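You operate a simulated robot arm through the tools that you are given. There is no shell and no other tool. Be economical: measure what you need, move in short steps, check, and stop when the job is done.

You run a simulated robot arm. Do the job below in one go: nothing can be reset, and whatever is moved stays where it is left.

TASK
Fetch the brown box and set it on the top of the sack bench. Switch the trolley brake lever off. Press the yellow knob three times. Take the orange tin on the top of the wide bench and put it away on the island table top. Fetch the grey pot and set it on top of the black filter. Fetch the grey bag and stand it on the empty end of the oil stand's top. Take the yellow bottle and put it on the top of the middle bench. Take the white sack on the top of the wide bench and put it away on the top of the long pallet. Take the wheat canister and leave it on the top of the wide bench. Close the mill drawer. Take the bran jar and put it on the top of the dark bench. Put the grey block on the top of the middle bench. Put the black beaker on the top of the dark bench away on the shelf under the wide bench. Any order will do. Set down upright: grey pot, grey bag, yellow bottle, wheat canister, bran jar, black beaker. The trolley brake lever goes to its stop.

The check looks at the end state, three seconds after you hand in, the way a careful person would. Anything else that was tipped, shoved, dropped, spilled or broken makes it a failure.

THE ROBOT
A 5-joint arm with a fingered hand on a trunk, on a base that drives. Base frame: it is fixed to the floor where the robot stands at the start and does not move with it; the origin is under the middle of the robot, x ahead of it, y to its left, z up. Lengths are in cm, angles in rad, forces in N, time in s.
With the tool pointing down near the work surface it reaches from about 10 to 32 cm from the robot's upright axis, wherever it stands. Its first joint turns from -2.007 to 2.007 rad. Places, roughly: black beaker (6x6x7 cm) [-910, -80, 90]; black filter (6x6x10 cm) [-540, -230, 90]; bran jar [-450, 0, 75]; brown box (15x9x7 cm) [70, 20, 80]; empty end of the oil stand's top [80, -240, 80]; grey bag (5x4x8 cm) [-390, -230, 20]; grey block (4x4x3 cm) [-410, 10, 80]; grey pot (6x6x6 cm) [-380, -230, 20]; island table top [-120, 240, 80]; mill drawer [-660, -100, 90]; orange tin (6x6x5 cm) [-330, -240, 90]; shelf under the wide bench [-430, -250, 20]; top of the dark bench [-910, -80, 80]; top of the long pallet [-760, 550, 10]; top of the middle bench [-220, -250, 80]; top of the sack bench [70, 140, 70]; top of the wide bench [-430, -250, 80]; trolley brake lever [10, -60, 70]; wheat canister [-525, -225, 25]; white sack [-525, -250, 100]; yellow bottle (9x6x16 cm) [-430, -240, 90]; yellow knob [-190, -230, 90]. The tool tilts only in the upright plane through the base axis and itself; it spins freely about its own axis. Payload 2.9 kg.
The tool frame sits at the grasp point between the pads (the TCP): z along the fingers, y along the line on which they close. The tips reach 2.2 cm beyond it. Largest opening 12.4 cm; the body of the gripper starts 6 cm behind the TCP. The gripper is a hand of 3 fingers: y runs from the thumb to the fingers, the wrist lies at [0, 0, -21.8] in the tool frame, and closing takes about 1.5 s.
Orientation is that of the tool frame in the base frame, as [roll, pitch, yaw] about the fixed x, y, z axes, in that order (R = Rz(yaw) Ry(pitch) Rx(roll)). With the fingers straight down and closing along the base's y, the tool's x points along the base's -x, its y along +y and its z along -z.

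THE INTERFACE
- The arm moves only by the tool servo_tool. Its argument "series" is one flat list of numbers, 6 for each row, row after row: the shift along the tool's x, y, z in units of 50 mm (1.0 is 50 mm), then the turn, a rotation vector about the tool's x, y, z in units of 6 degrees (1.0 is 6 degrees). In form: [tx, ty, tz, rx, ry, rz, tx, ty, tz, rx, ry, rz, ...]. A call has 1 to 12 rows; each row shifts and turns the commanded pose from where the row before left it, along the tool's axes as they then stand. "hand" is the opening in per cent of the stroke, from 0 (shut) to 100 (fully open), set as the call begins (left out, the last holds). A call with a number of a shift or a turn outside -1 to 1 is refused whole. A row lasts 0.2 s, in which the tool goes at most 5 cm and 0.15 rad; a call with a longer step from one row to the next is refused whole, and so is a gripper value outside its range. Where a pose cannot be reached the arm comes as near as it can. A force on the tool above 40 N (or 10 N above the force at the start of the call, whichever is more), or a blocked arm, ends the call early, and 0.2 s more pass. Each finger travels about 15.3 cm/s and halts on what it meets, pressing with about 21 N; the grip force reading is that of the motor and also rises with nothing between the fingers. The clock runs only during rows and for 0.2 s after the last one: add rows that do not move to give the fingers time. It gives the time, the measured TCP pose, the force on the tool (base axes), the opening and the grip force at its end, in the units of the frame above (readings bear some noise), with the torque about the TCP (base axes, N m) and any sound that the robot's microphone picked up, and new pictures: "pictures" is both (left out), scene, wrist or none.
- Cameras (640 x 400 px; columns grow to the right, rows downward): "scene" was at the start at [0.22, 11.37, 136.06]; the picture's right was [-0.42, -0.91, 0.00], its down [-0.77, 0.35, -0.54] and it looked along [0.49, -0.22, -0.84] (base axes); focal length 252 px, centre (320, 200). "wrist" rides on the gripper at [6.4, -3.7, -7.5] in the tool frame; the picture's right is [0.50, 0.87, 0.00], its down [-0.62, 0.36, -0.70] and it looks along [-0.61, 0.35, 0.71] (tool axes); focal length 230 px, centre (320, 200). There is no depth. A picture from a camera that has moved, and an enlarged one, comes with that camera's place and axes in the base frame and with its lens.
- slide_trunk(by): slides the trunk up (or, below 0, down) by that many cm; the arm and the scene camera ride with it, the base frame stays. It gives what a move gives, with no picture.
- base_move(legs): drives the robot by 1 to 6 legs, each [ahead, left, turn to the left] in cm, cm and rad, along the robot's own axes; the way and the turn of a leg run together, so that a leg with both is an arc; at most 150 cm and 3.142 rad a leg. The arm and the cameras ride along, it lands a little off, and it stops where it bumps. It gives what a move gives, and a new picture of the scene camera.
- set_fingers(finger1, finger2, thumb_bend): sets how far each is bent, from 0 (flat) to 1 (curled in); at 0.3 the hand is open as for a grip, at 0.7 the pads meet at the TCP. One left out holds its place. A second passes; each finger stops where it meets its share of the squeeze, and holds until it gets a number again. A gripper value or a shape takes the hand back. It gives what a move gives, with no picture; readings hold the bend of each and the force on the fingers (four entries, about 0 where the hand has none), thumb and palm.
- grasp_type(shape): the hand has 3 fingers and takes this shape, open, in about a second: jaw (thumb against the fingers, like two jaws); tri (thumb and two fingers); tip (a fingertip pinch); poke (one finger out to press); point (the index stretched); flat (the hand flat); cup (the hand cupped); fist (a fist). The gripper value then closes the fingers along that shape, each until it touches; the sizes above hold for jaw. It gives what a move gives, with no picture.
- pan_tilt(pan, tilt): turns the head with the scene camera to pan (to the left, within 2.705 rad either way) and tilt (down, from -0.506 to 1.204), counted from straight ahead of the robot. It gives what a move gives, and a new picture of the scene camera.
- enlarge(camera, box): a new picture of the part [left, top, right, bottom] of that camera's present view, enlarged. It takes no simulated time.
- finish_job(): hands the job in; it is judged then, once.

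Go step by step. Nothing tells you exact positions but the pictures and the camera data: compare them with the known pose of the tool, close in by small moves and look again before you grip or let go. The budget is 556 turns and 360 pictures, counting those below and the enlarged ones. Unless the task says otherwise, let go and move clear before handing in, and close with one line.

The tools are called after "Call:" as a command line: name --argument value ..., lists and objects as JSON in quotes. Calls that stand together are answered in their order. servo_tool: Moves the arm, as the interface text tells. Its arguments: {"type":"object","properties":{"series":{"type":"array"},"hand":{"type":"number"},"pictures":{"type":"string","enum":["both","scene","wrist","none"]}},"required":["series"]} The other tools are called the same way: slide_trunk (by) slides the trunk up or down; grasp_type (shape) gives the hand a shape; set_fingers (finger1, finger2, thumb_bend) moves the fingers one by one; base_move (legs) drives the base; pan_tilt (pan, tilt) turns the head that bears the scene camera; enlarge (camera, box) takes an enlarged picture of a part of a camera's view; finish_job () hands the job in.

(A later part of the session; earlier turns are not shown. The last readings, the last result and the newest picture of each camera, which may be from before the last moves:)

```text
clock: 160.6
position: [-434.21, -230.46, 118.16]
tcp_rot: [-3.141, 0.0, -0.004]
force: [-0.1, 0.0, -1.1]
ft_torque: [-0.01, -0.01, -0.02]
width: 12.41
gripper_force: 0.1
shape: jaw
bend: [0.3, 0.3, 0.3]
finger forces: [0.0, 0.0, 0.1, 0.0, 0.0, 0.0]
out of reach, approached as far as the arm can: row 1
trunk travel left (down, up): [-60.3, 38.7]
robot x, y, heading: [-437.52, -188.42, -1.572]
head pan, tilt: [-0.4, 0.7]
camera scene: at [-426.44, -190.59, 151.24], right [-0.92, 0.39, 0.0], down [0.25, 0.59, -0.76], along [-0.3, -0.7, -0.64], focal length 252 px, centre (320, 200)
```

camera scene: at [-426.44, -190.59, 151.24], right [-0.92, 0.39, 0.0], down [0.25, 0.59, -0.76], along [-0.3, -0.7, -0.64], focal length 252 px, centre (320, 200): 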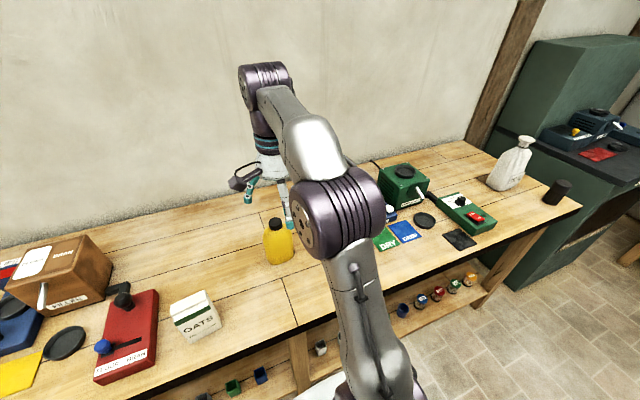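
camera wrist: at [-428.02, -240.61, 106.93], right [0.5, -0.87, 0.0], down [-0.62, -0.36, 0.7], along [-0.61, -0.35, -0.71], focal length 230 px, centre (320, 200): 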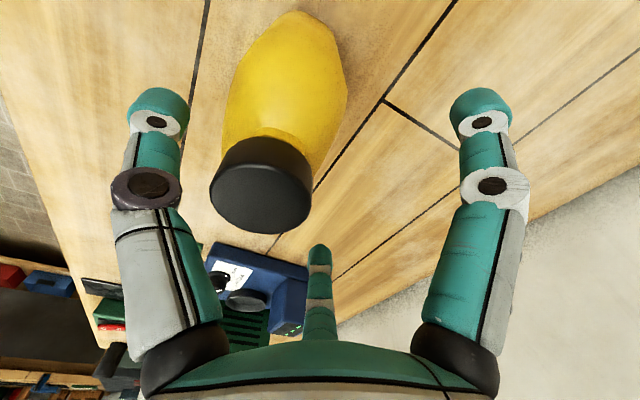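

The arm is free again. I raise the trunk 12 cm so the arm works at a better height, then approach the bottle again with margin.

Call:
slide_trunk --by 12

Call:
servo_tool --series '[0, 0, 0.9, 0, 0, 0, 0, 0, 0.9, 0, 0, 0, 0, 0, 0.9, 0, 0, 0, 0, 0, 0.9, 0, 0, 0, 0, 0, 0.8, 0, 0, 0, 0, 0.7, 0, 0, 0, 0, 0, 0.7, 0, 0, 0, 0, -0.05, 0.75, 0, 0, 0, 0, 0, 0, 0, 0, 0, 0]'

```text
clock: 162.1
position: [-434.32, -230.44, 130.21]
tcp_rot: [3.14, 0.0, -0.004]
force: [0.0, 0.7, 0.5]
ft_torque: [0.02, 0.01, 0.0]
width: 12.38
gripper_force: 0.0
shape: jaw
bend: [0.3, 0.3, 0.3]
finger forces: [0.0, 0.1, 0.0, 0.0, 0.0, 0.0]
trunk travel left (down, up): [-72.3, 26.7]
robot x, y, heading: [-437.4, -188.6, -1.572]
head pan, tilt: [-0.4, 0.7]
```

```text
clock: 164.1
position: [-434.56, -241.33, 108.43]
tcp_rot: [3.139, -0.002, -0.004]
force: [0.0, 0.0, 0.0]
ft_torque: [0.01, 0.03, -0.03]
width: 12.38
gripper_force: 0.1
shape: jaw
bend: [0.3, 0.3, 0.3]
finger forces: [0.1, 0.0, 0.1, 0.0, 0.1, 0.0]
trunk travel left (down, up): [-72.3, 26.7]
robot x, y, heading: [-437.69, -188.58, -1.572]
head pan, tilt: [-0.4, 0.7]
camera scene: at [-426.43, -190.29, 163.25], right [-0.92, 0.39, 0.0], down [0.25, 0.59, -0.77], along [-0.3, -0.71, -0.64], focal length 252 px, centre (320, 200)
camera wrist: at [-428.27, -237.75, 115.86], right [0.5, -0.87, 0.0], down [-0.62, -0.35, 0.7], along [-0.61, -0.35, -0.71], focal length 230 px, centre (320, 200)
```

scene: 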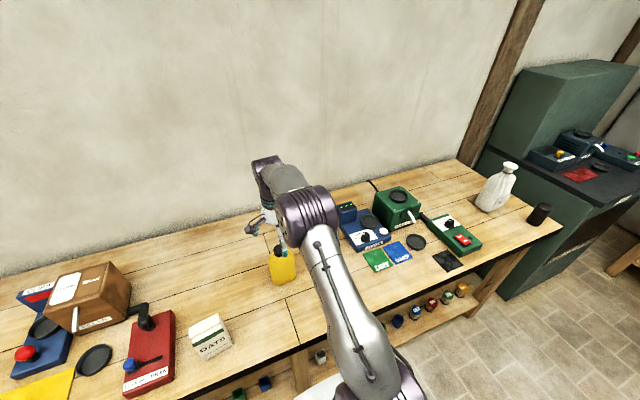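
wrist: 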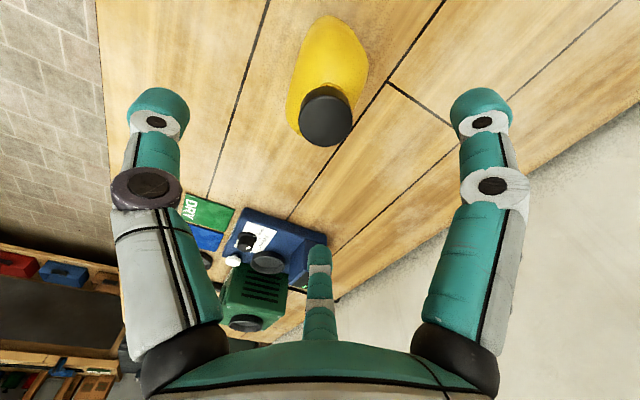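

Aligned with the cap within a few millimetres. Descending to the grip height.

Call:
servo_tool --series '[0.08, 0.1, 0.5, 0, 0, 0, 0, 0, 0.5, 0, 0, 0, 0, 0, 0.5, 0, 0, 0, 0, 0, 0.5, 0, 0, 0, 0, 0, 0.5, 0, 0, 0, 0, 0, 0, 0, 0, 0]'

```text
clock: 165.5
position: [-434.15, -241.66, 95.81]
tcp_rot: [3.14, -0.001, -0.003]
force: [-0.5, -0.1, -0.5]
ft_torque: [-0.02, -0.01, -0.01]
width: 12.4
gripper_force: 0.0
shape: jaw
bend: [0.3, 0.3, 0.3]
finger forces: [0.1, 0.0, 0.0, 0.1, 0.0, 0.0]
trunk travel left (down, up): [-72.3, 26.7]
robot x, y, heading: [-437.26, -188.25, -1.574]
head pan, tilt: [-0.4, 0.7]
camera scene: at [-426.44, -190.4, 163.25], right [-0.92, 0.39, 0.0], down [0.25, 0.59, -0.77], along [-0.3, -0.7, -0.64], focal length 252 px, centre (320, 200)
camera wrist: at [-427.86, -238.12, 103.31], right [0.5, -0.87, 0.0], down [-0.62, -0.35, 0.7], along [-0.61, -0.35, -0.71], focal length 230 px, centre (320, 200)
```

scene: 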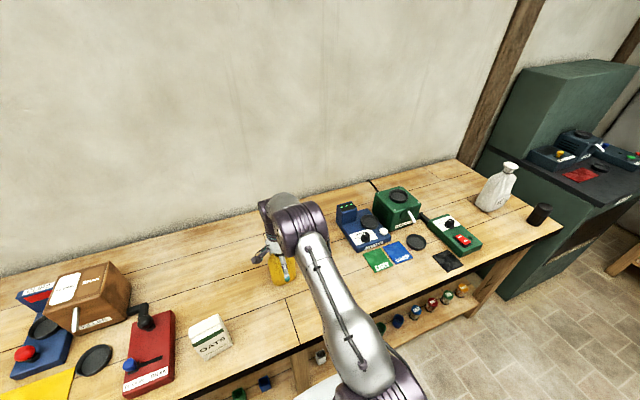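
wrist: 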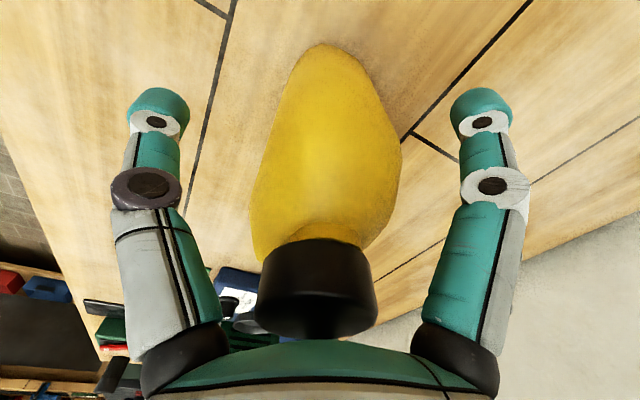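

The bottle sits centred among the digits. Closing.

Call:
servo_tool --series '[0, 0, 0.05, 0, 0, 0, 0, 0, 0, 0, 0, 0, 0, 0, 0, 0, 0, 0, 0, 0, 0, 0, 0, 0, 0, 0, 0, 0, 0, 0, 0, 0, 0, 0, 0, 0, 0, 0, 0, 0, 0, 0, 0, 0, 0, 0, 0, 0]' --hand 0 --pictures "wrist"

```text
clock: 167.3
position: [-434.2, -241.78, 95.59]
tcp_rot: [3.141, -0.001, -0.004]
force: [-1.2, -1.0, -0.6]
ft_torque: [0.09, 0.02, 0.01]
width: 6.1
gripper_force: 21.1
shape: jaw
bend: [0.33, 0.34, 0.7]
finger forces: [15.4, 15.6, 0.0, 0.0, 23.4, 0.0]
trunk travel left (down, up): [-72.3, 26.7]
robot x, y, heading: [-437.25, -188.65, -1.571]
head pan, tilt: [-0.4, 0.7]
camera wrist: at [-427.9, -238.17, 103.05], right [0.5, -0.87, 0.0], down [-0.62, -0.35, 0.7], along [-0.61, -0.35, -0.71], focal length 230 px, centre (320, 200)
```

wrist: 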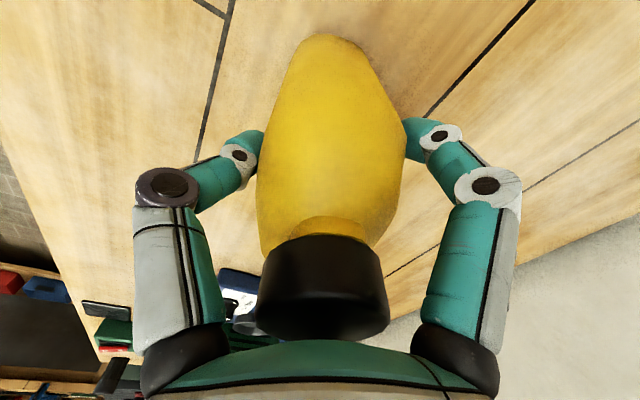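

Gripped (width 6.1). I lift to check it holds.

Call:
servo_tool --series '[0, 0, -0.4, 0, 0, 0, 0, 0, -0.6, 0, 0, 0, 0, 0, -0.8, 0, 0, 0, 0, 0, 0, 0, 0, 0]'

```text
clock: 168.3
position: [-434.18, -241.86, 104.51]
tcp_rot: [3.14, -0.001, -0.002]
force: [-0.3, -0.2, -4.7]
ft_torque: [-0.01, 0.0, 0.02]
width: 6.04
gripper_force: 20.7
shape: jaw
bend: [0.33, 0.34, 0.7]
finger forces: [15.1, 15.1, 0.0, 0.0, 23.1, 0.1]
trunk travel left (down, up): [-72.3, 26.7]
robot x, y, heading: [-437.74, -188.16, -1.568]
head pan, tilt: [-0.4, 0.7]
camera scene: at [-426.43, -190.57, 163.24], right [-0.92, 0.39, 0.0], down [0.25, 0.59, -0.76], along [-0.3, -0.7, -0.64], focal length 252 px, centre (320, 200)
camera wrist: at [-427.89, -238.26, 112.03], right [0.5, -0.87, 0.0], down [-0.62, -0.35, 0.7], along [-0.61, -0.35, -0.71], focal length 230 px, centre (320, 200)
```

scene: 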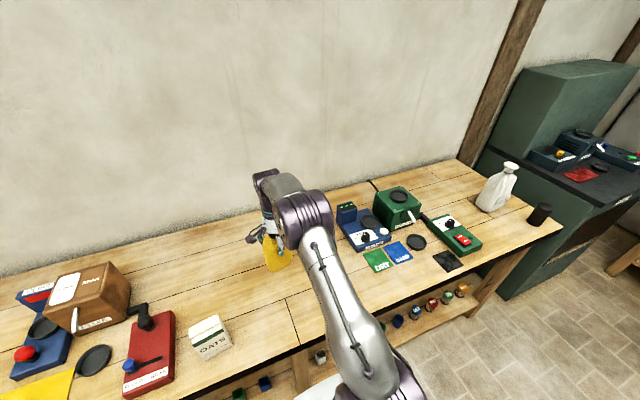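
wrist: 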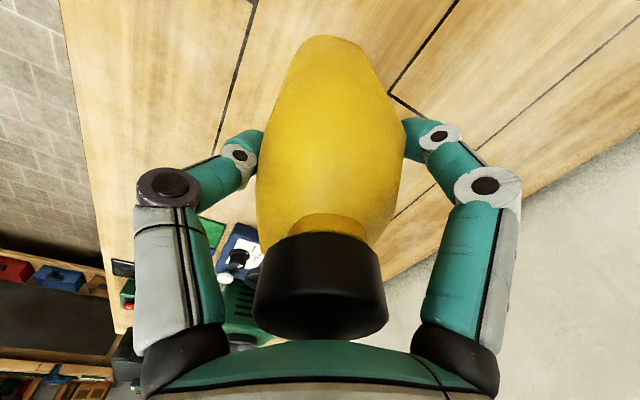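

Holding well. I raise it, back away from the bench and slide left toward the free end of the middle bench.

Call:
servo_tool --series '[0, 0, -0.8, 0, 0, 0, 0, 0, -0.8, 0, 0, 0]' --pictures "none"

Call:
base_move --legs '[[-32, 0, 0], [0, 138, 0]]'

Call:
pan_tilt --pan 0.2 --tilt 0.75

```text
clock: 168.9
position: [-434.25, -241.72, 112.71]
tcp_rot: [3.14, -0.001, -0.001]
force: [-0.2, 0.5, -4.6]
ft_torque: [0.02, 0.01, -0.01]
width: 6.0
gripper_force: 20.9
shape: jaw
bend: [0.33, 0.34, 0.7]
finger forces: [15.1, 15.0, 0.0, 0.0, 22.9, 0.1]
trunk travel left (down, up): [-72.3, 26.7]
robot x, y, heading: [-437.69, -188.36, -1.566]
head pan, tilt: [-0.4, 0.7]
```

```text
clock: 177.5
position: [-296.22, -209.22, 112.58]
tcp_rot: [3.14, 0.001, -0.003]
force: [-0.2, 0.4, -4.8]
ft_torque: [-0.02, -0.01, 0.01]
width: 6.01
gripper_force: 20.7
shape: jaw
bend: [0.33, 0.34, 0.7]
finger forces: [15.1, 15.1, 0.1, 0.1, 22.8, 0.0]
trunk travel left (down, up): [-72.3, 26.7]
robot x, y, heading: [-299.12, -155.91, -1.568]
head pan, tilt: [-0.4, 0.7]
camera scene: at [-288.4, -157.98, 163.24], right [-0.92, 0.39, 0.0], down [0.25, 0.59, -0.76], along [-0.3, -0.7, -0.64], focal length 252 px, centre (320, 200)
```

scene: 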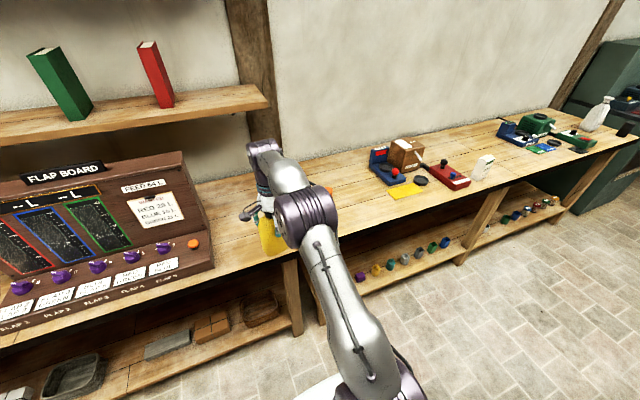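

```text
clock: 178.5
position: [-296.31, -209.32, 112.52]
tcp_rot: [3.14, 0.001, -0.005]
force: [-0.1, 0.2, -5.0]
ft_torque: [0.0, 0.05, 0.01]
width: 6.04
gripper_force: 20.8
shape: jaw
bend: [0.33, 0.34, 0.7]
finger forces: [15.2, 15.1, 0.0, 0.0, 22.8, 0.0]
trunk travel left (down, up): [-72.3, 26.7]
robot x, y, heading: [-299.68, -155.97, -1.569]
head pan, tilt: [0.201, 0.75]
camera scene: at [-283.47, -158.28, 162.82], right [-0.98, -0.2, 0.0], down [-0.13, 0.67, -0.73], along [0.14, -0.72, -0.68], focal length 252 px, centre (320, 200)
```

scene: 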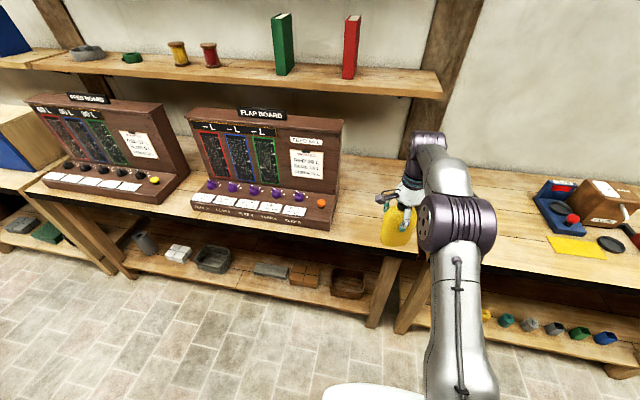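

The free end of the middle bench spans x -306 to -274. There is a wall shelf above at y<-248, so I set the bottle near the front at (-297,-232).

Call:
base_move --legs '[[23, -0.5, 0]]'

Call:
servo_tool --series '[0, 0, 0.8, 0, 0, 0, 0, 0, 0.8, 0, 0, 0, 0, 0, 0.5, 0, 0, 0, 0, 0, 0.3, 0, 0, 0, 0, 0, 0, 0, 0, 0]'

```text
clock: 180.3
position: [-296.76, -232.2, 112.5]
tcp_rot: [3.14, 0.0, -0.005]
force: [0.0, 0.2, -4.4]
ft_torque: [-0.03, 0.0, 0.01]
width: 6.0
gripper_force: 21.0
shape: jaw
bend: [0.33, 0.34, 0.7]
finger forces: [15.1, 15.0, 0.0, 0.0, 22.8, 0.1]
trunk travel left (down, up): [-72.3, 26.7]
robot x, y, heading: [-300.24, -178.97, -1.57]
head pan, tilt: [0.201, 0.75]
camera scene: at [-283.99, -181.31, 162.82], right [-0.98, -0.2, 0.0], down [-0.14, 0.67, -0.73], along [0.15, -0.72, -0.68], focal length 252 px, centre (320, 200)
```

scene: 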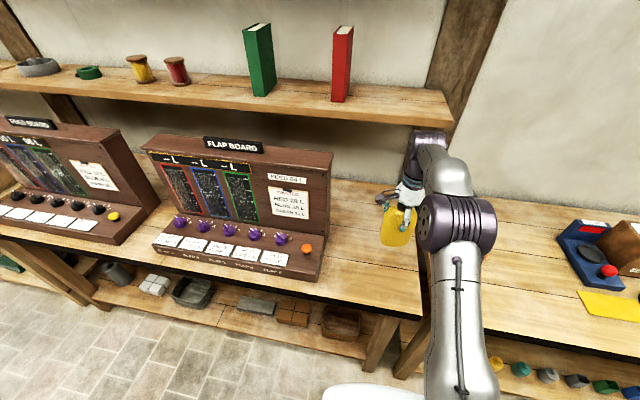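

```text
clock: 181.5
position: [-296.91, -232.32, 100.64]
tcp_rot: [3.14, -0.001, -0.006]
force: [0.1, 1.0, -4.7]
ft_torque: [0.0, -0.01, 0.01]
width: 6.03
gripper_force: 21.1
shape: jaw
bend: [0.33, 0.34, 0.7]
finger forces: [15.1, 14.9, 0.0, 0.0, 22.8, 0.0]
trunk travel left (down, up): [-72.3, 26.7]
robot x, y, heading: [-299.86, -178.83, -1.572]
head pan, tilt: [0.201, 0.75]
camera scene: at [-283.99, -181.24, 162.82], right [-0.98, -0.2, 0.0], down [-0.14, 0.67, -0.73], along [0.15, -0.72, -0.68], focal length 252 px, centre (320, 200)
camera wrist: at [-290.57, -228.74, 108.19], right [0.5, -0.87, 0.0], down [-0.62, -0.35, 0.7], along [-0.61, -0.35, -0.71], focal length 230 px, centre (320, 200)
```

scene: 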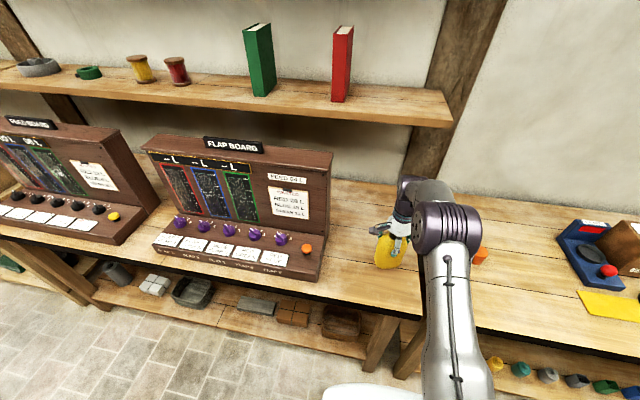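
wrist: 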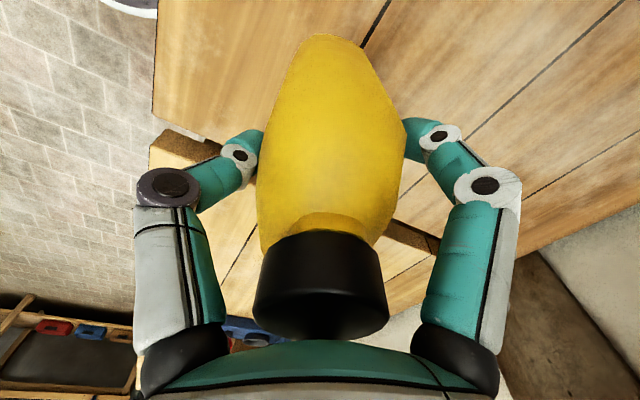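

The bench end is at x≈-310, so the bottle has 8 cm of margin. I lower to contact.

Call:
servo_tool --series '[0, 0, 0.4, 0, 0, 0, 0, 0, 0.3, 0, 0, 0, 0, 0, 0.1, 0, 0, 0, 0, 0, 0.1, 0, 0, 0, 0, 0, 0.1, 0, 0, 0, 0, 0, 0.1, 0, 0, 0]'

```text
clock: 182.9
position: [-296.81, -232.36, 95.41]
tcp_rot: [3.133, 0.0, -0.007]
force: [0.3, -4.9, 17.7]
ft_torque: [0.07, -0.09, -0.09]
width: 6.03
gripper_force: 21.0
shape: jaw
bend: [0.33, 0.34, 0.7]
finger forces: [19.2, 15.9, 0.0, 0.0, 23.9, 0.1]
trunk travel left (down, up): [-72.3, 26.7]
robot x, y, heading: [-299.84, -179.46, -1.577]
head pan, tilt: [0.201, 0.75]
camera scene: at [-284.03, -180.97, 162.88], right [-0.98, -0.2, 0.0], down [-0.14, 0.67, -0.73], along [0.15, -0.72, -0.68], focal length 252 px, centre (320, 200)
camera wrist: at [-290.48, -228.66, 102.91], right [0.5, -0.87, 0.01], down [-0.62, -0.35, 0.7], along [-0.61, -0.35, -0.71], focal length 230 px, centre (320, 200)
```

scene: 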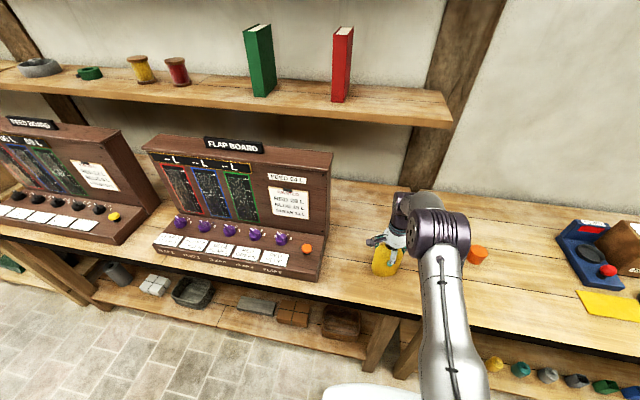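
wrist: 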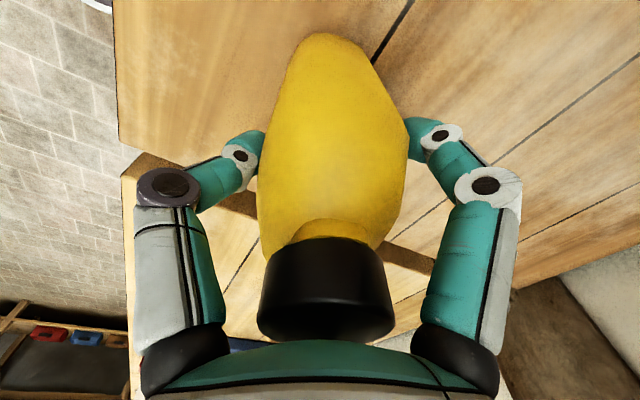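

The bottle has touched down. I ease the pressure and open, then rise.

Call:
servo_tool --series '[0, 0, -0.04, 0, 0, 0]' --pictures "none"

Call:
servo_tool --series '[0, 0, 0, 0, 0, 0, 0, 0, 0, 0, 0, 0, 0, 0, 0, 0, 0, 0, 0, 0, 0, 0, 0, 0, 0, 0, 0, 0, 0, 0, 0, 0, 0, 0, 0, 0]' --hand 100 --pictures "none"

Call:
servo_tool --series '[0, 0, -0.3, 0, 0, 0, 0, 0, -0.8, 0, 0, 0, 0, 0, -0.8, 0, 0, 0, 0, 0, -0.8, 0, 0, 0]'

```text
clock: 183.3
position: [-296.73, -232.33, 95.33]
tcp_rot: [3.139, 0.0, -0.006]
force: [0.3, -5.1, 16.2]
ft_torque: [-0.02, -0.11, -0.08]
width: 6.02
gripper_force: 21.3
shape: jaw
bend: [0.33, 0.34, 0.7]
finger forces: [19.3, 16.1, 0.1, 0.0, 23.9, 0.0]
trunk travel left (down, up): [-72.3, 26.7]
robot x, y, heading: [-299.93, -178.71, -1.571]
head pan, tilt: [0.201, 0.75]
```

```text
clock: 184.7
position: [-296.7, -232.37, 95.35]
tcp_rot: [3.14, 0.0, -0.006]
force: [-0.4, 0.3, -0.2]
ft_torque: [0.01, 0.0, 0.02]
width: 12.38
gripper_force: 0.1
shape: jaw
bend: [0.3, 0.3, 0.3]
finger forces: [0.0, 0.0, 0.0, 0.0, 0.0, 0.0]
trunk travel left (down, up): [-72.3, 26.7]
robot x, y, heading: [-300.2, -178.76, -1.575]
head pan, tilt: [0.201, 0.75]
```

```text
clock: 185.7
position: [-296.87, -232.22, 108.82]
tcp_rot: [3.14, 0.0, -0.005]
force: [-0.2, 0.1, -0.5]
ft_torque: [0.0, 0.01, -0.01]
width: 12.37
gripper_force: 0.0
shape: jaw
bend: [0.3, 0.3, 0.3]
finger forces: [0.0, 0.0, 0.0, 0.0, 0.0, 0.0]
trunk travel left (down, up): [-72.3, 26.7]
robot x, y, heading: [-300.26, -178.5, -1.571]
head pan, tilt: [0.201, 0.75]
camera scene: at [-284.0, -181.11, 162.82], right [-0.98, -0.2, 0.0], down [-0.14, 0.67, -0.73], along [0.15, -0.72, -0.68], focal length 252 px, centre (320, 200)
camera wrist: at [-290.61, -228.71, 116.35], right [0.5, -0.87, 0.0], down [-0.62, -0.35, 0.7], along [-0.61, -0.35, -0.71], focal length 230 px, centre (320, 200)
```

scene: 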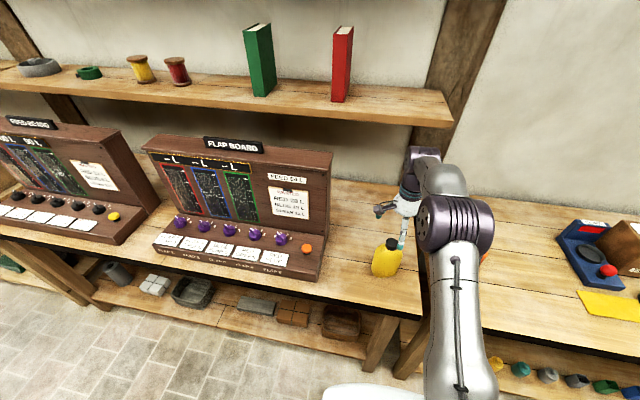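
wrist: 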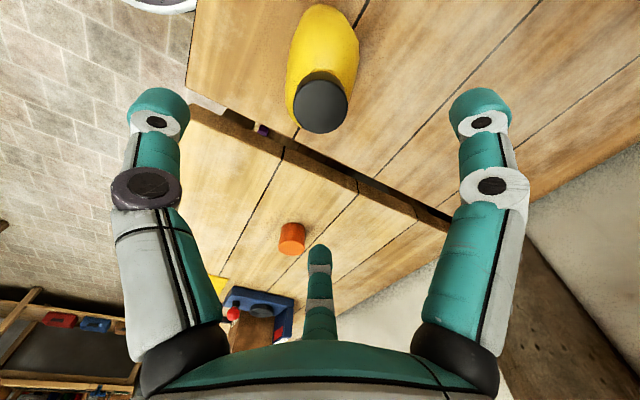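

The bottle stands well. The orange tin is at about (-328,-244). I slide right above it and forward.

Call:
base_move --legs '[[0, -31.5, 0], [11, 0, 0]]'

Call:
servo_tool --series '[0, 0, 0.5, 0, 0, 0, 0, 0, 0, 0, 0, 0]' --pictures "wrist"

```text
clock: 188.6
position: [-328.85, -243.19, 108.92]
tcp_rot: [3.14, 0.001, -0.004]
force: [0.2, 0.0, -0.3]
ft_torque: [-0.01, 0.0, -0.01]
width: 12.39
gripper_force: 0.1
shape: jaw
bend: [0.3, 0.3, 0.3]
finger forces: [0.1, 0.1, 0.0, 0.1, 0.0, 0.0]
trunk travel left (down, up): [-72.3, 26.7]
robot x, y, heading: [-331.81, -189.45, -1.573]
head pan, tilt: [0.201, 0.75]
camera scene: at [-315.95, -192.08, 162.82], right [-0.98, -0.2, 0.0], down [-0.14, 0.67, -0.73], along [0.15, -0.72, -0.68], focal length 252 px, centre (320, 200)
```

scene: 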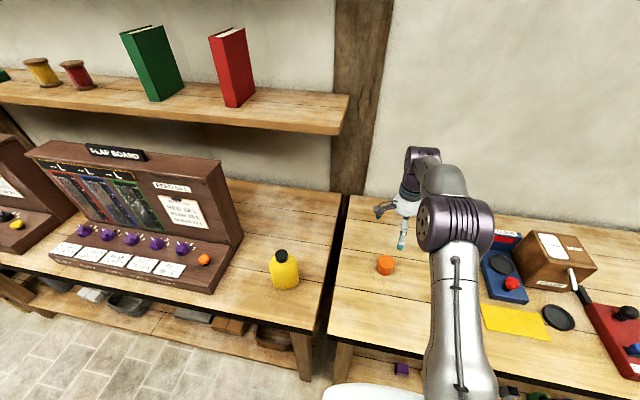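

```text
clock: 189.2
position: [-328.71, -243.15, 106.19]
tcp_rot: [3.141, 0.002, -0.004]
force: [-0.4, 0.1, 0.0]
ft_torque: [-0.02, -0.04, -0.01]
width: 12.39
gripper_force: 0.0
shape: jaw
bend: [0.3, 0.3, 0.3]
finger forces: [0.1, 0.0, 0.0, 0.0, 0.0, 0.0]
trunk travel left (down, up): [-72.3, 26.7]
robot x, y, heading: [-332.22, -189.96, -1.573]
head pan, tilt: [0.201, 0.75]
camera wrist: at [-322.44, -239.58, 113.65], right [0.5, -0.87, 0.0], down [-0.62, -0.35, 0.7], along [-0.61, -0.35, -0.71], focal length 230 px, centre (320, 200)
```

wrist: 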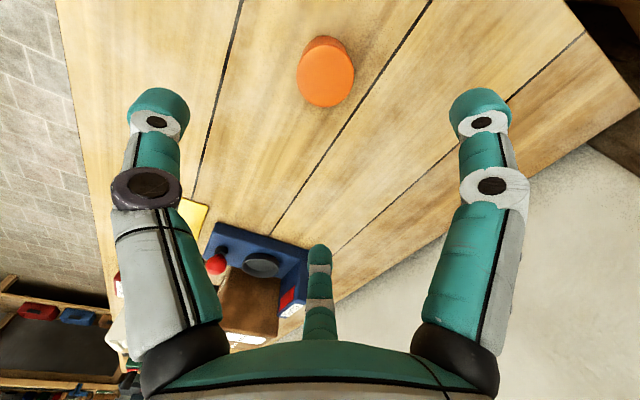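

Tin directly below. Descending.

Call:
servo_tool --series '[0, 0.12, 0.7, 0, 0, 0, 0, 0, 0.7, 0, 0, 0, 0, 0, 0.7, 0, 0, 0, 0, 0, 0.7, 0, 0, 0, 0, 0, 0.5, 0, 0, 0, 0, 0, 0.35, 0, 0, 0, 0, 0, 0, 0, 0, 0]' --pictures "wrist"

```text
clock: 190.8
position: [-328.87, -243.74, 88.08]
tcp_rot: [3.14, -0.001, -0.004]
force: [0.4, -0.1, -0.1]
ft_torque: [0.01, 0.01, 0.0]
width: 12.39
gripper_force: 0.0
shape: jaw
bend: [0.3, 0.3, 0.3]
finger forces: [0.0, 0.0, 0.0, 0.0, 0.0, 0.0]
trunk travel left (down, up): [-72.3, 26.7]
robot x, y, heading: [-332.11, -189.49, -1.569]
head pan, tilt: [0.201, 0.75]
camera wrist: at [-322.53, -240.28, 95.51], right [0.5, -0.87, 0.0], down [-0.62, -0.35, 0.7], along [-0.61, -0.35, -0.71], focal length 230 px, centre (320, 200)
```

wrist: 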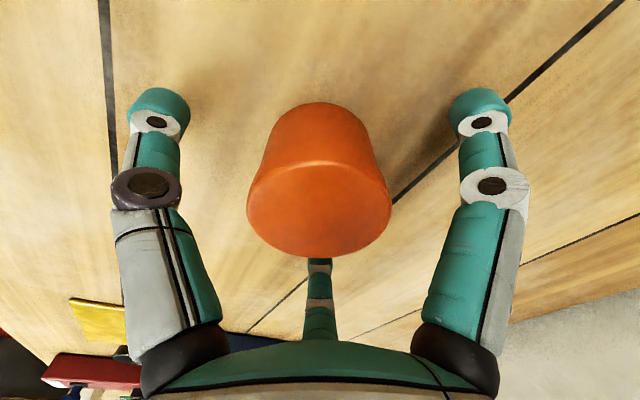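

Well centred. I close on it.

Call:
servo_tool --series '[0, 0, 0.05, 0, 0, 0, 0, 0, 0, 0, 0, 0, 0, 0, 0, 0, 0, 0, 0, 0, 0, 0, 0, 0, 0, 0, 0, 0, 0, 0, 0, 0, 0, 0, 0, 0, 0, 0, 0, 0, 0, 0, 0, 0, 0, 0, 0, 0]' --hand 0 --pictures "none"

Call:
servo_tool --series '[0, 0, -0.4, 0, 0, 0, 0, 0, -0.8, 0, 0, 0, 0, 0, -0.8, 0, 0, 0, 0, 0, -0.8, 0, 0, 0, 0, 0, -0.8, 0, 0, 0, 0, 0, -0.8, 0, 0, 0]' --pictures "wrist"

```text
clock: 192.6
position: [-328.77, -243.83, 87.69]
tcp_rot: [3.139, 0.001, -0.004]
force: [-0.2, -0.1, 0.1]
ft_torque: [-0.03, -0.01, 0.02]
width: 4.9
gripper_force: 21.0
shape: jaw
bend: [0.77, 0.77, 0.7]
finger forces: [19.2, 18.6, 0.1, 0.0, 18.5, 0.0]
trunk travel left (down, up): [-72.3, 26.7]
robot x, y, heading: [-332.1, -189.34, -1.571]
head pan, tilt: [0.201, 0.75]
```

```text
clock: 194.0
position: [-328.78, -243.76, 109.98]
tcp_rot: [3.141, -0.001, -0.003]
force: [-0.4, -0.2, -1.5]
ft_torque: [-0.04, 0.01, -0.01]
width: 4.89
gripper_force: 20.9
shape: jaw
bend: [0.77, 0.77, 0.7]
finger forces: [20.0, 18.4, 0.0, 0.1, 18.8, 0.1]
trunk travel left (down, up): [-72.3, 26.7]
robot x, y, heading: [-331.99, -189.67, -1.571]
head pan, tilt: [0.201, 0.75]
camera wrist: at [-322.51, -240.11, 117.45], right [0.5, -0.87, 0.0], down [-0.62, -0.35, 0.7], along [-0.61, -0.35, -0.71], focal length 230 px, centre (320, 200)
```

wrist: 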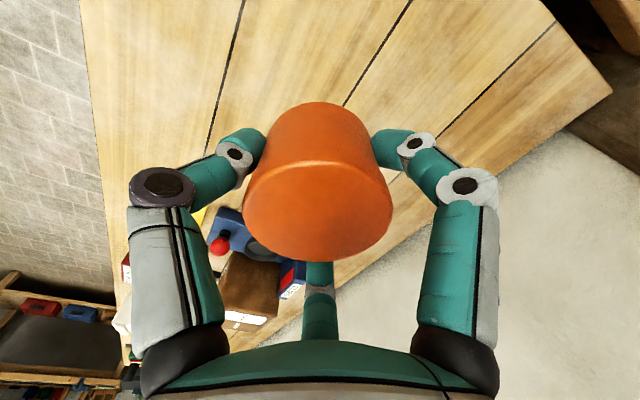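

The tin is held. I retract the arm, back into the aisle, align with the passage between the tables near x=-290 and look behind me before backing through.

Call:
servo_tool --series '[0, -0.8, 0, 0, 0, 0, 0, -0.8, 0, 0, 0, 0, 0, -0.8, 0, 0, 0, 0, 0, -0.8, 0, 0, 0, 0]' --pictures "none"

Call:
base_move --legs '[[-40, 0, 0], [0, 40, 0]]'

Call:
pan_tilt --pan 2.6 --tilt 0.5

Call:
pan_tilt --pan -2.6 --tilt 0.5

```text
clock: 195.0
position: [-328.86, -227.46, 109.89]
tcp_rot: [3.138, 0.0, -0.005]
force: [-0.1, 0.0, -1.1]
ft_torque: [0.0, 0.04, -0.02]
width: 4.87
gripper_force: 21.5
shape: jaw
bend: [0.77, 0.77, 0.7]
finger forces: [20.1, 18.3, 0.0, 0.0, 18.8, 0.0]
trunk travel left (down, up): [-72.3, 26.7]
robot x, y, heading: [-332.16, -189.54, -1.568]
head pan, tilt: [0.201, 0.75]
```

```text
clock: 199.6
position: [-288.99, -187.76, 109.84]
tcp_rot: [3.139, 0.0, -0.001]
force: [0.0, -0.4, -1.3]
ft_torque: [-0.02, 0.02, 0.03]
width: 4.89
gripper_force: 20.9
shape: jaw
bend: [0.77, 0.77, 0.7]
finger forces: [20.2, 18.1, 0.1, 0.0, 18.9, 0.1]
trunk travel left (down, up): [-72.3, 26.7]
robot x, y, heading: [-291.69, -149.86, -1.57]
head pan, tilt: [0.201, 0.75]
camera scene: at [-276.14, -152.09, 162.82], right [-0.98, -0.2, 0.0], down [-0.14, 0.67, -0.73], along [0.15, -0.72, -0.68], focal length 252 px, centre (320, 200)
```

scene: 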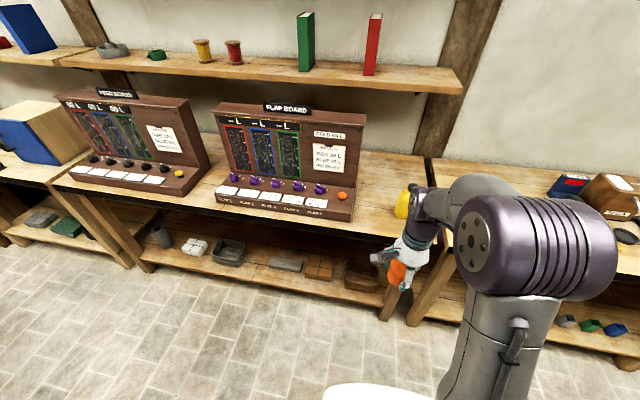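

```text
clock: 201.8
position: [-288.93, -187.66, 109.78]
tcp_rot: [3.14, -0.002, 0.0]
force: [-0.4, 0.2, -0.6]
ft_torque: [0.01, 0.05, 0.0]
width: 4.9
gripper_force: 21.3
shape: jaw
bend: [0.77, 0.77, 0.7]
finger forces: [20.2, 18.2, 0.0, 0.0, 18.8, 0.0]
trunk travel left (down, up): [-72.3, 26.7]
robot x, y, heading: [-292.35, -149.54, -1.566]
head pan, tilt: [2.601, 0.499]
camera scene: at [-273.19, -136.16, 165.02], right [0.86, -0.51, 0.0], down [-0.25, -0.41, -0.88], along [0.45, 0.75, -0.48], focal length 252 px, centre (320, 200)
```

scene: 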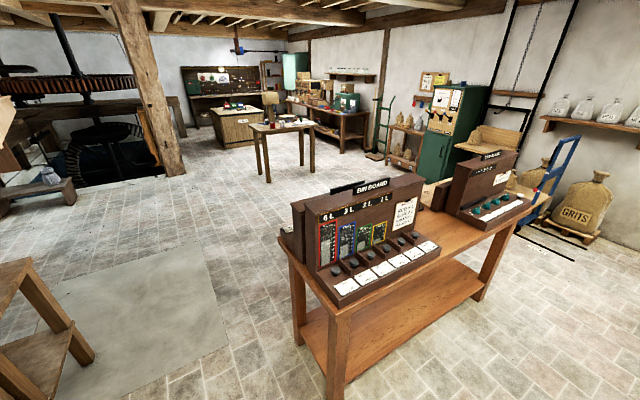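

```text
clock: 205.8
position: [-288.94, -187.71, 109.71]
tcp_rot: [3.14, 0.001, 0.0]
force: [-0.1, 0.3, -1.3]
ft_torque: [0.02, 0.01, 0.03]
width: 4.9
gripper_force: 21.0
shape: jaw
bend: [0.77, 0.77, 0.7]
finger forces: [20.2, 18.2, 0.1, 0.0, 18.8, 0.0]
trunk travel left (down, up): [-72.3, 26.7]
robot x, y, heading: [-292.15, -150.0, -1.565]
head pan, tilt: [-2.601, 0.499]
camera scene: at [-282.57, -136.19, 165.02], right [0.86, 0.52, 0.0], down [0.25, -0.41, -0.88], along [-0.45, 0.75, -0.48], focal length 252 px, centre (320, 200)
```

scene: 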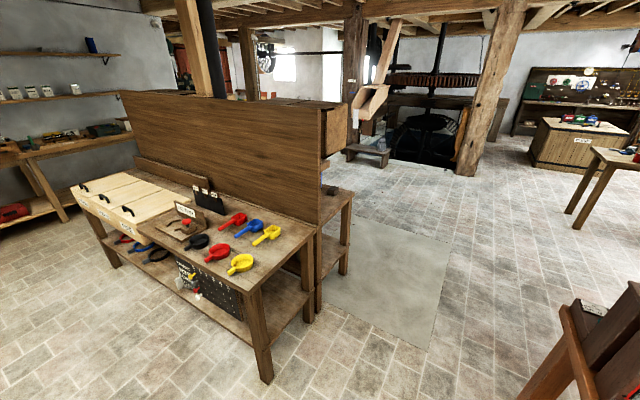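

The passage is clear (x -347 to -235). I back through it, turn around in the open floor and drive to the island table.

Call:
base_move --legs '[[-140, 0, 0], [-90, 0, 0], [0, 0, 3.136]]'

Call:
pan_tilt --pan -0.6 --tilt 0.4

```text
clock: 224.3
position: [-289.81, 116.59, 109.77]
tcp_rot: [3.139, -0.001, 3.073]
force: [-0.3, 0.3, -0.6]
ft_torque: [-0.01, 0.02, -0.03]
width: 4.85
gripper_force: 21.4
shape: jaw
bend: [0.77, 0.77, 0.7]
finger forces: [19.6, 18.3, 0.1, 0.0, 18.2, 0.1]
trunk travel left (down, up): [-72.3, 26.7]
robot x, y, heading: [-289.01, 78.82, 1.507]
head pan, tilt: [-2.601, 0.499]
camera scene: at [-299.94, 65.19, 165.02], right [-0.89, -0.46, 0.0], down [-0.22, 0.43, -0.88], along [0.4, -0.78, -0.48], focal length 252 px, centre (320, 200)
```

scene: 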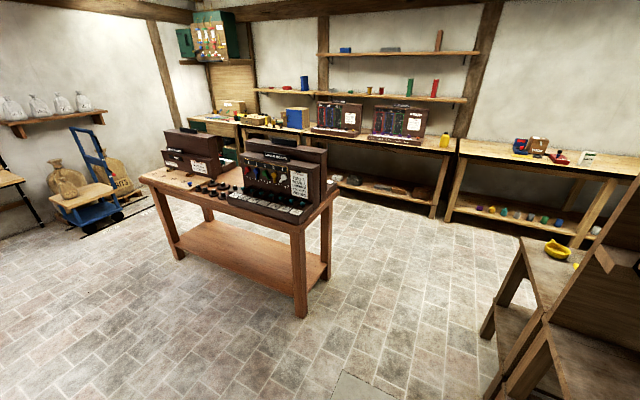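

```text
clock: 226.2
position: [-289.87, 116.65, 109.78]
tcp_rot: [3.14, -0.002, 3.07]
force: [-0.1, -0.7, -1.3]
ft_torque: [0.0, -0.02, -0.03]
width: 4.86
gripper_force: 20.7
shape: jaw
bend: [0.77, 0.77, 0.7]
finger forces: [19.6, 18.2, 0.0, 0.1, 18.3, 0.1]
trunk travel left (down, up): [-72.3, 26.7]
robot x, y, heading: [-289.22, 78.22, 1.505]
head pan, tilt: [-0.6, 0.4]
camera scene: at [-298.36, 80.56, 165.93], right [0.79, -0.62, 0.0], down [-0.24, -0.31, -0.92], along [0.57, 0.72, -0.39], focal length 252 px, centre (320, 200)
```

scene: 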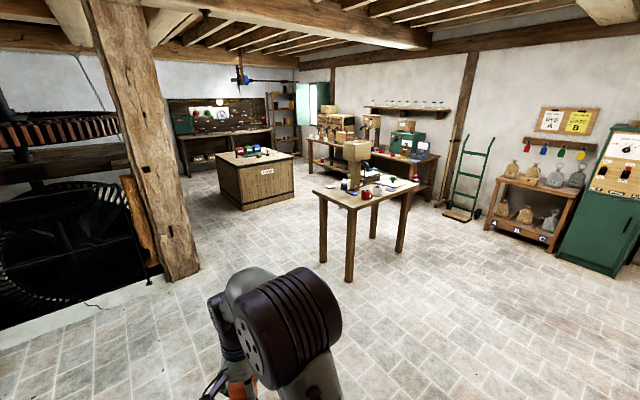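

The island table is the one with the lamp, x -160..-74, y 212..252. I drive to in front of it.

Call:
base_move --legs '[[0, 0, 0.066], [0, -150, 0], [72, -22, 0]]'

Call:
pan_tilt --pan 0.0 --tilt 0.75

```text
clock: 237.8
position: [-122.53, 190.0, 109.72]
tcp_rot: [3.14, -0.001, -3.131]
force: [-0.3, 0.5, -1.0]
ft_torque: [0.0, -0.02, 0.01]
width: 4.83
gripper_force: 21.3
shape: jaw
bend: [0.77, 0.77, 0.7]
finger forces: [19.6, 18.2, 0.0, 0.0, 18.3, 0.0]
trunk travel left (down, up): [-72.3, 26.7]
robot x, y, heading: [-118.62, 152.01, 1.585]
head pan, tilt: [-0.6, 0.4]
camera scene: at [-128.08, 153.42, 165.93], right [0.83, -0.55, 0.0], down [-0.22, -0.32, -0.92], along [0.51, 0.77, -0.39], focal length 252 px, centre (320, 200)
```

scene: 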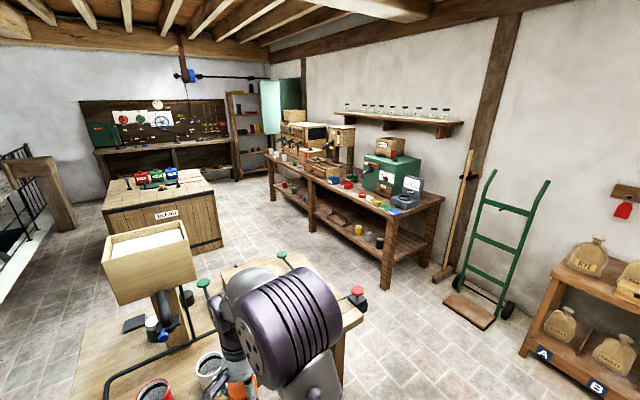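

```text
clock: 238.8
position: [-122.42, 190.02, 109.83]
tcp_rot: [3.14, -0.001, -3.134]
force: [-0.5, 0.4, -0.9]
ft_torque: [0.03, -0.03, 0.02]
width: 4.85
gripper_force: 20.8
shape: jaw
bend: [0.77, 0.77, 0.7]
finger forces: [19.7, 18.2, 0.0, 0.0, 18.2, 0.0]
trunk travel left (down, up): [-72.3, 26.7]
robot x, y, heading: [-118.59, 152.25, 1.589]
head pan, tilt: [0.0, 0.75]
camera scene: at [-133.31, 153.98, 162.83], right [1.0, 0.01, 0.0], down [0.01, -0.68, -0.73], along [-0.01, 0.73, -0.68], focal length 252 px, centre (320, 200)
```

scene: 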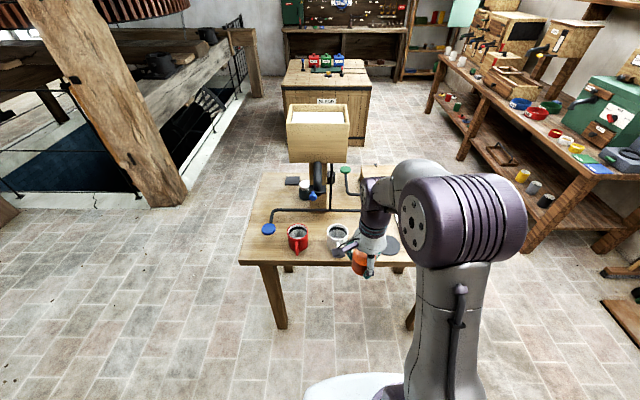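

The table holds a hopper, mugs and pads. I zoom to find a clear spot.

Call:
enlarge --camera "scene" --box '[220, 150, 440, 290]'

Call:
pan_tilt --pan -0.5 --tilt 0.9

```text
2.86 times, centred on (330, 220) of scene
camera zoom: at [-133.31, 153.98, 162.83], right [1.0, 0.01, 0.0], down [0.01, -0.68, -0.73], along [-0.01, 0.73, -0.68], focal length 721 px, centre (291, 143)
```

zoom: 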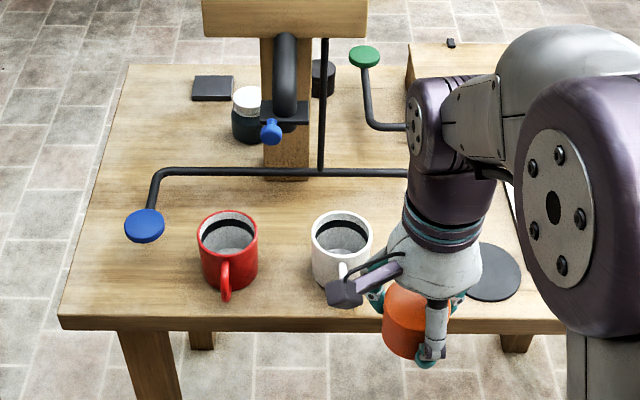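

```text
clock: 239.7
position: [-122.46, 189.88, 109.85]
tcp_rot: [3.139, 0.0, -3.133]
force: [-0.8, 0.4, -0.9]
ft_torque: [-0.01, -0.01, 0.01]
width: 4.86
gripper_force: 21.3
shape: jaw
bend: [0.77, 0.77, 0.7]
finger forces: [19.6, 18.1, 0.0, 0.1, 18.2, 0.0]
trunk travel left (down, up): [-72.3, 26.7]
robot x, y, heading: [-118.66, 152.22, 1.586]
head pan, tilt: [-0.499, 0.901]
camera scene: at [-129.7, 152.37, 161.63], right [0.88, -0.47, 0.0], down [-0.37, -0.69, -0.62], along [0.29, 0.55, -0.78], focal length 252 px, centre (320, 200)
```

scene: 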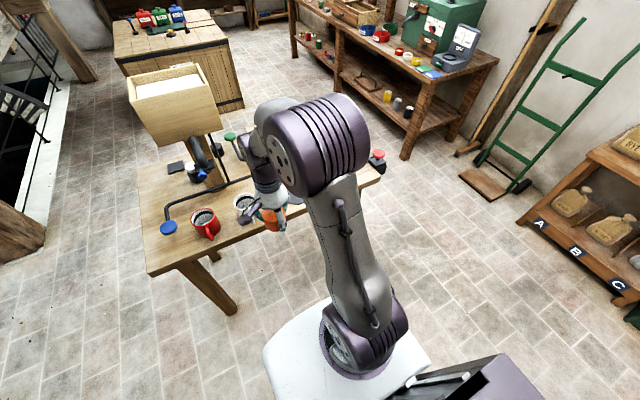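

The front-left corner is free but snug. I check the right half with the wrist camera before deciding.

Call:
servo_tool --series '[-0.9, 0, 0, 0, 0, 0, -0.9, 0, 0, 0, 0, 0, -0.9, 0, 0, 0, 0, 0, 0, 0, 0, 0, 0, 0]' --pictures "wrist"

Call:
pan_tilt --pan 0.0 --tilt 0.75

```text
clock: 240.7
position: [-108.68, 190.17, 109.87]
tcp_rot: [3.139, 0.002, -3.132]
force: [0.2, 0.1, -0.8]
ft_torque: [0.06, 0.0, -0.01]
width: 4.83
gripper_force: 21.2
shape: jaw
bend: [0.77, 0.77, 0.7]
finger forces: [19.5, 18.1, 0.0, 0.0, 18.3, 0.1]
trunk travel left (down, up): [-72.3, 26.7]
robot x, y, heading: [-118.69, 152.07, 1.585]
head pan, tilt: [-0.499, 0.901]
camera wrist: at [-115.25, 186.25, 117.27], right [-0.51, 0.86, 0.0], down [0.61, 0.36, 0.7], along [0.61, 0.36, -0.71], focal length 230 px, centre (320, 200)
```

wrist: 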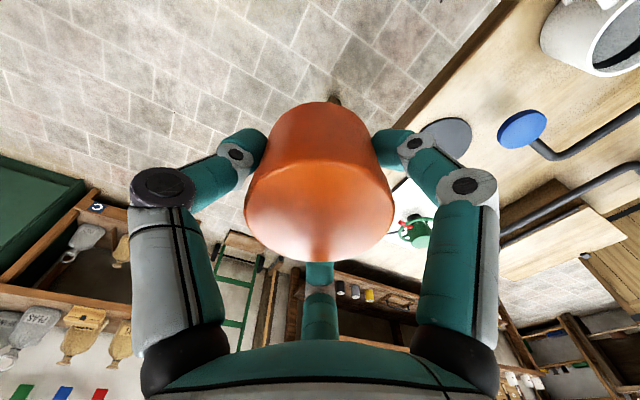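

```text
clock: 241.7
position: [-108.71, 190.17, 109.85]
tcp_rot: [3.141, 0.0, -3.133]
force: [-0.3, 0.2, -0.9]
ft_torque: [0.03, -0.01, 0.02]
width: 4.85
gripper_force: 20.8
shape: jaw
bend: [0.77, 0.77, 0.7]
finger forces: [19.5, 18.1, 0.0, 0.0, 18.3, 0.0]
trunk travel left (down, up): [-72.3, 26.7]
robot x, y, heading: [-119.04, 151.87, 1.586]
head pan, tilt: [0.0, 0.75]
camera scene: at [-133.31, 153.97, 162.82], right [1.0, 0.01, 0.0], down [0.01, -0.68, -0.73], along [-0.01, 0.73, -0.68], focal length 252 px, centre (320, 200)
```

scene: 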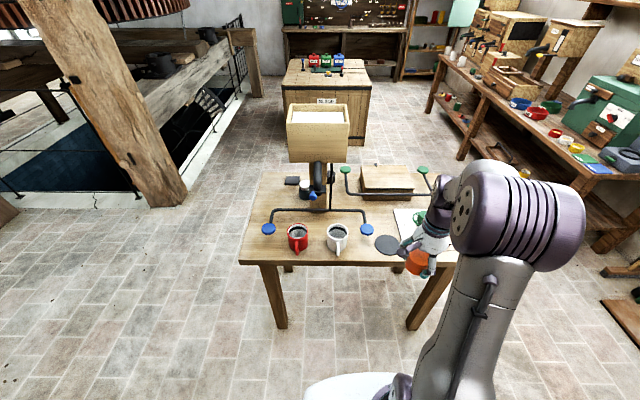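

The front-left corner stays the best place. I return the arm to the middle, slide left and move forward over it.

Call:
servo_tool --series '[0.9, 0, 0, 0, 0, 0, 0.9, 0, 0, 0, 0, 0, 0.9, 0, 0, 0, 0, 0]' --pictures "none"

Call:
base_move --legs '[[0, 35, 0], [19.5, 0, -0.015]]'

Call:
enlarge --camera "scene" --box '[300, 170, 480, 300]'

```text
clock: 242.4
position: [-122.45, 189.8, 109.73]
tcp_rot: [3.141, 0.003, -3.134]
force: [-0.5, -1.0, -0.8]
ft_torque: [-0.03, -0.04, -0.02]
width: 4.81
gripper_force: 21.2
shape: jaw
bend: [0.77, 0.77, 0.7]
finger forces: [19.5, 18.1, 0.0, 0.1, 18.1, 0.0]
trunk travel left (down, up): [-72.3, 26.7]
robot x, y, heading: [-118.84, 152.24, 1.581]
head pan, tilt: [0.0, 0.75]
```

```text
clock: 245.9
position: [-156.69, 208.76, 109.79]
tcp_rot: [3.139, 0.0, 3.133]
force: [-0.2, 0.0, -1.4]
ft_torque: [0.0, -0.01, 0.02]
width: 4.84
gripper_force: 21.0
shape: jaw
bend: [0.77, 0.77, 0.7]
finger forces: [19.5, 18.2, 0.0, 0.1, 18.2, 0.0]
trunk travel left (down, up): [-72.3, 26.7]
robot x, y, heading: [-153.36, 171.16, 1.566]
head pan, tilt: [0.0, 0.75]
camera scene: at [-168.29, 173.11, 162.82], right [1.0, -0.01, 0.0], down [0.0, -0.68, -0.73], along [0.0, 0.73, -0.68], focal length 252 px, centre (320, 200)
```

scene: 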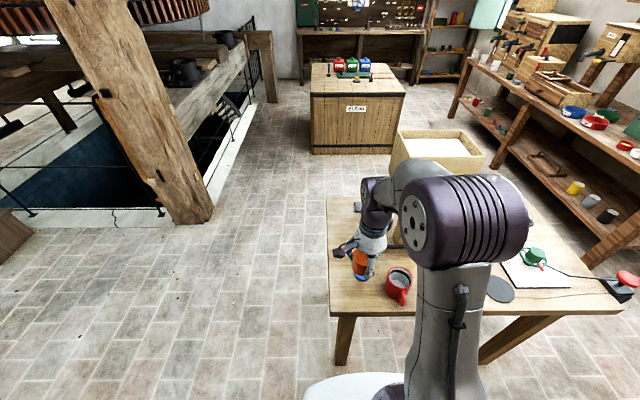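

```text
3.08 times, centred on (390, 235) of scene
camera zoom: at [-168.29, 173.11, 162.82], right [1.0, -0.01, 0.0], down [0.0, -0.68, -0.73], along [0.0, 0.73, -0.68], focal length 776 px, centre (105, 92)
```

zoom: 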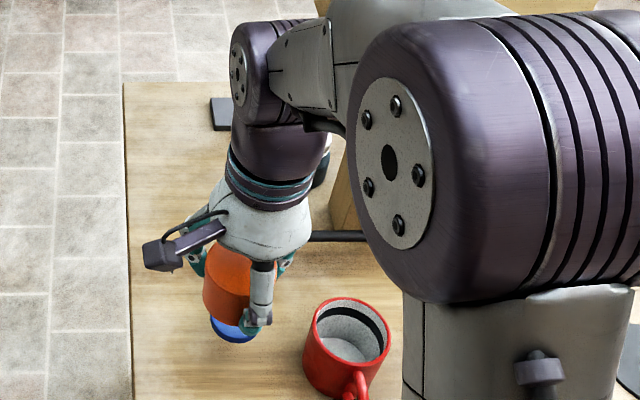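

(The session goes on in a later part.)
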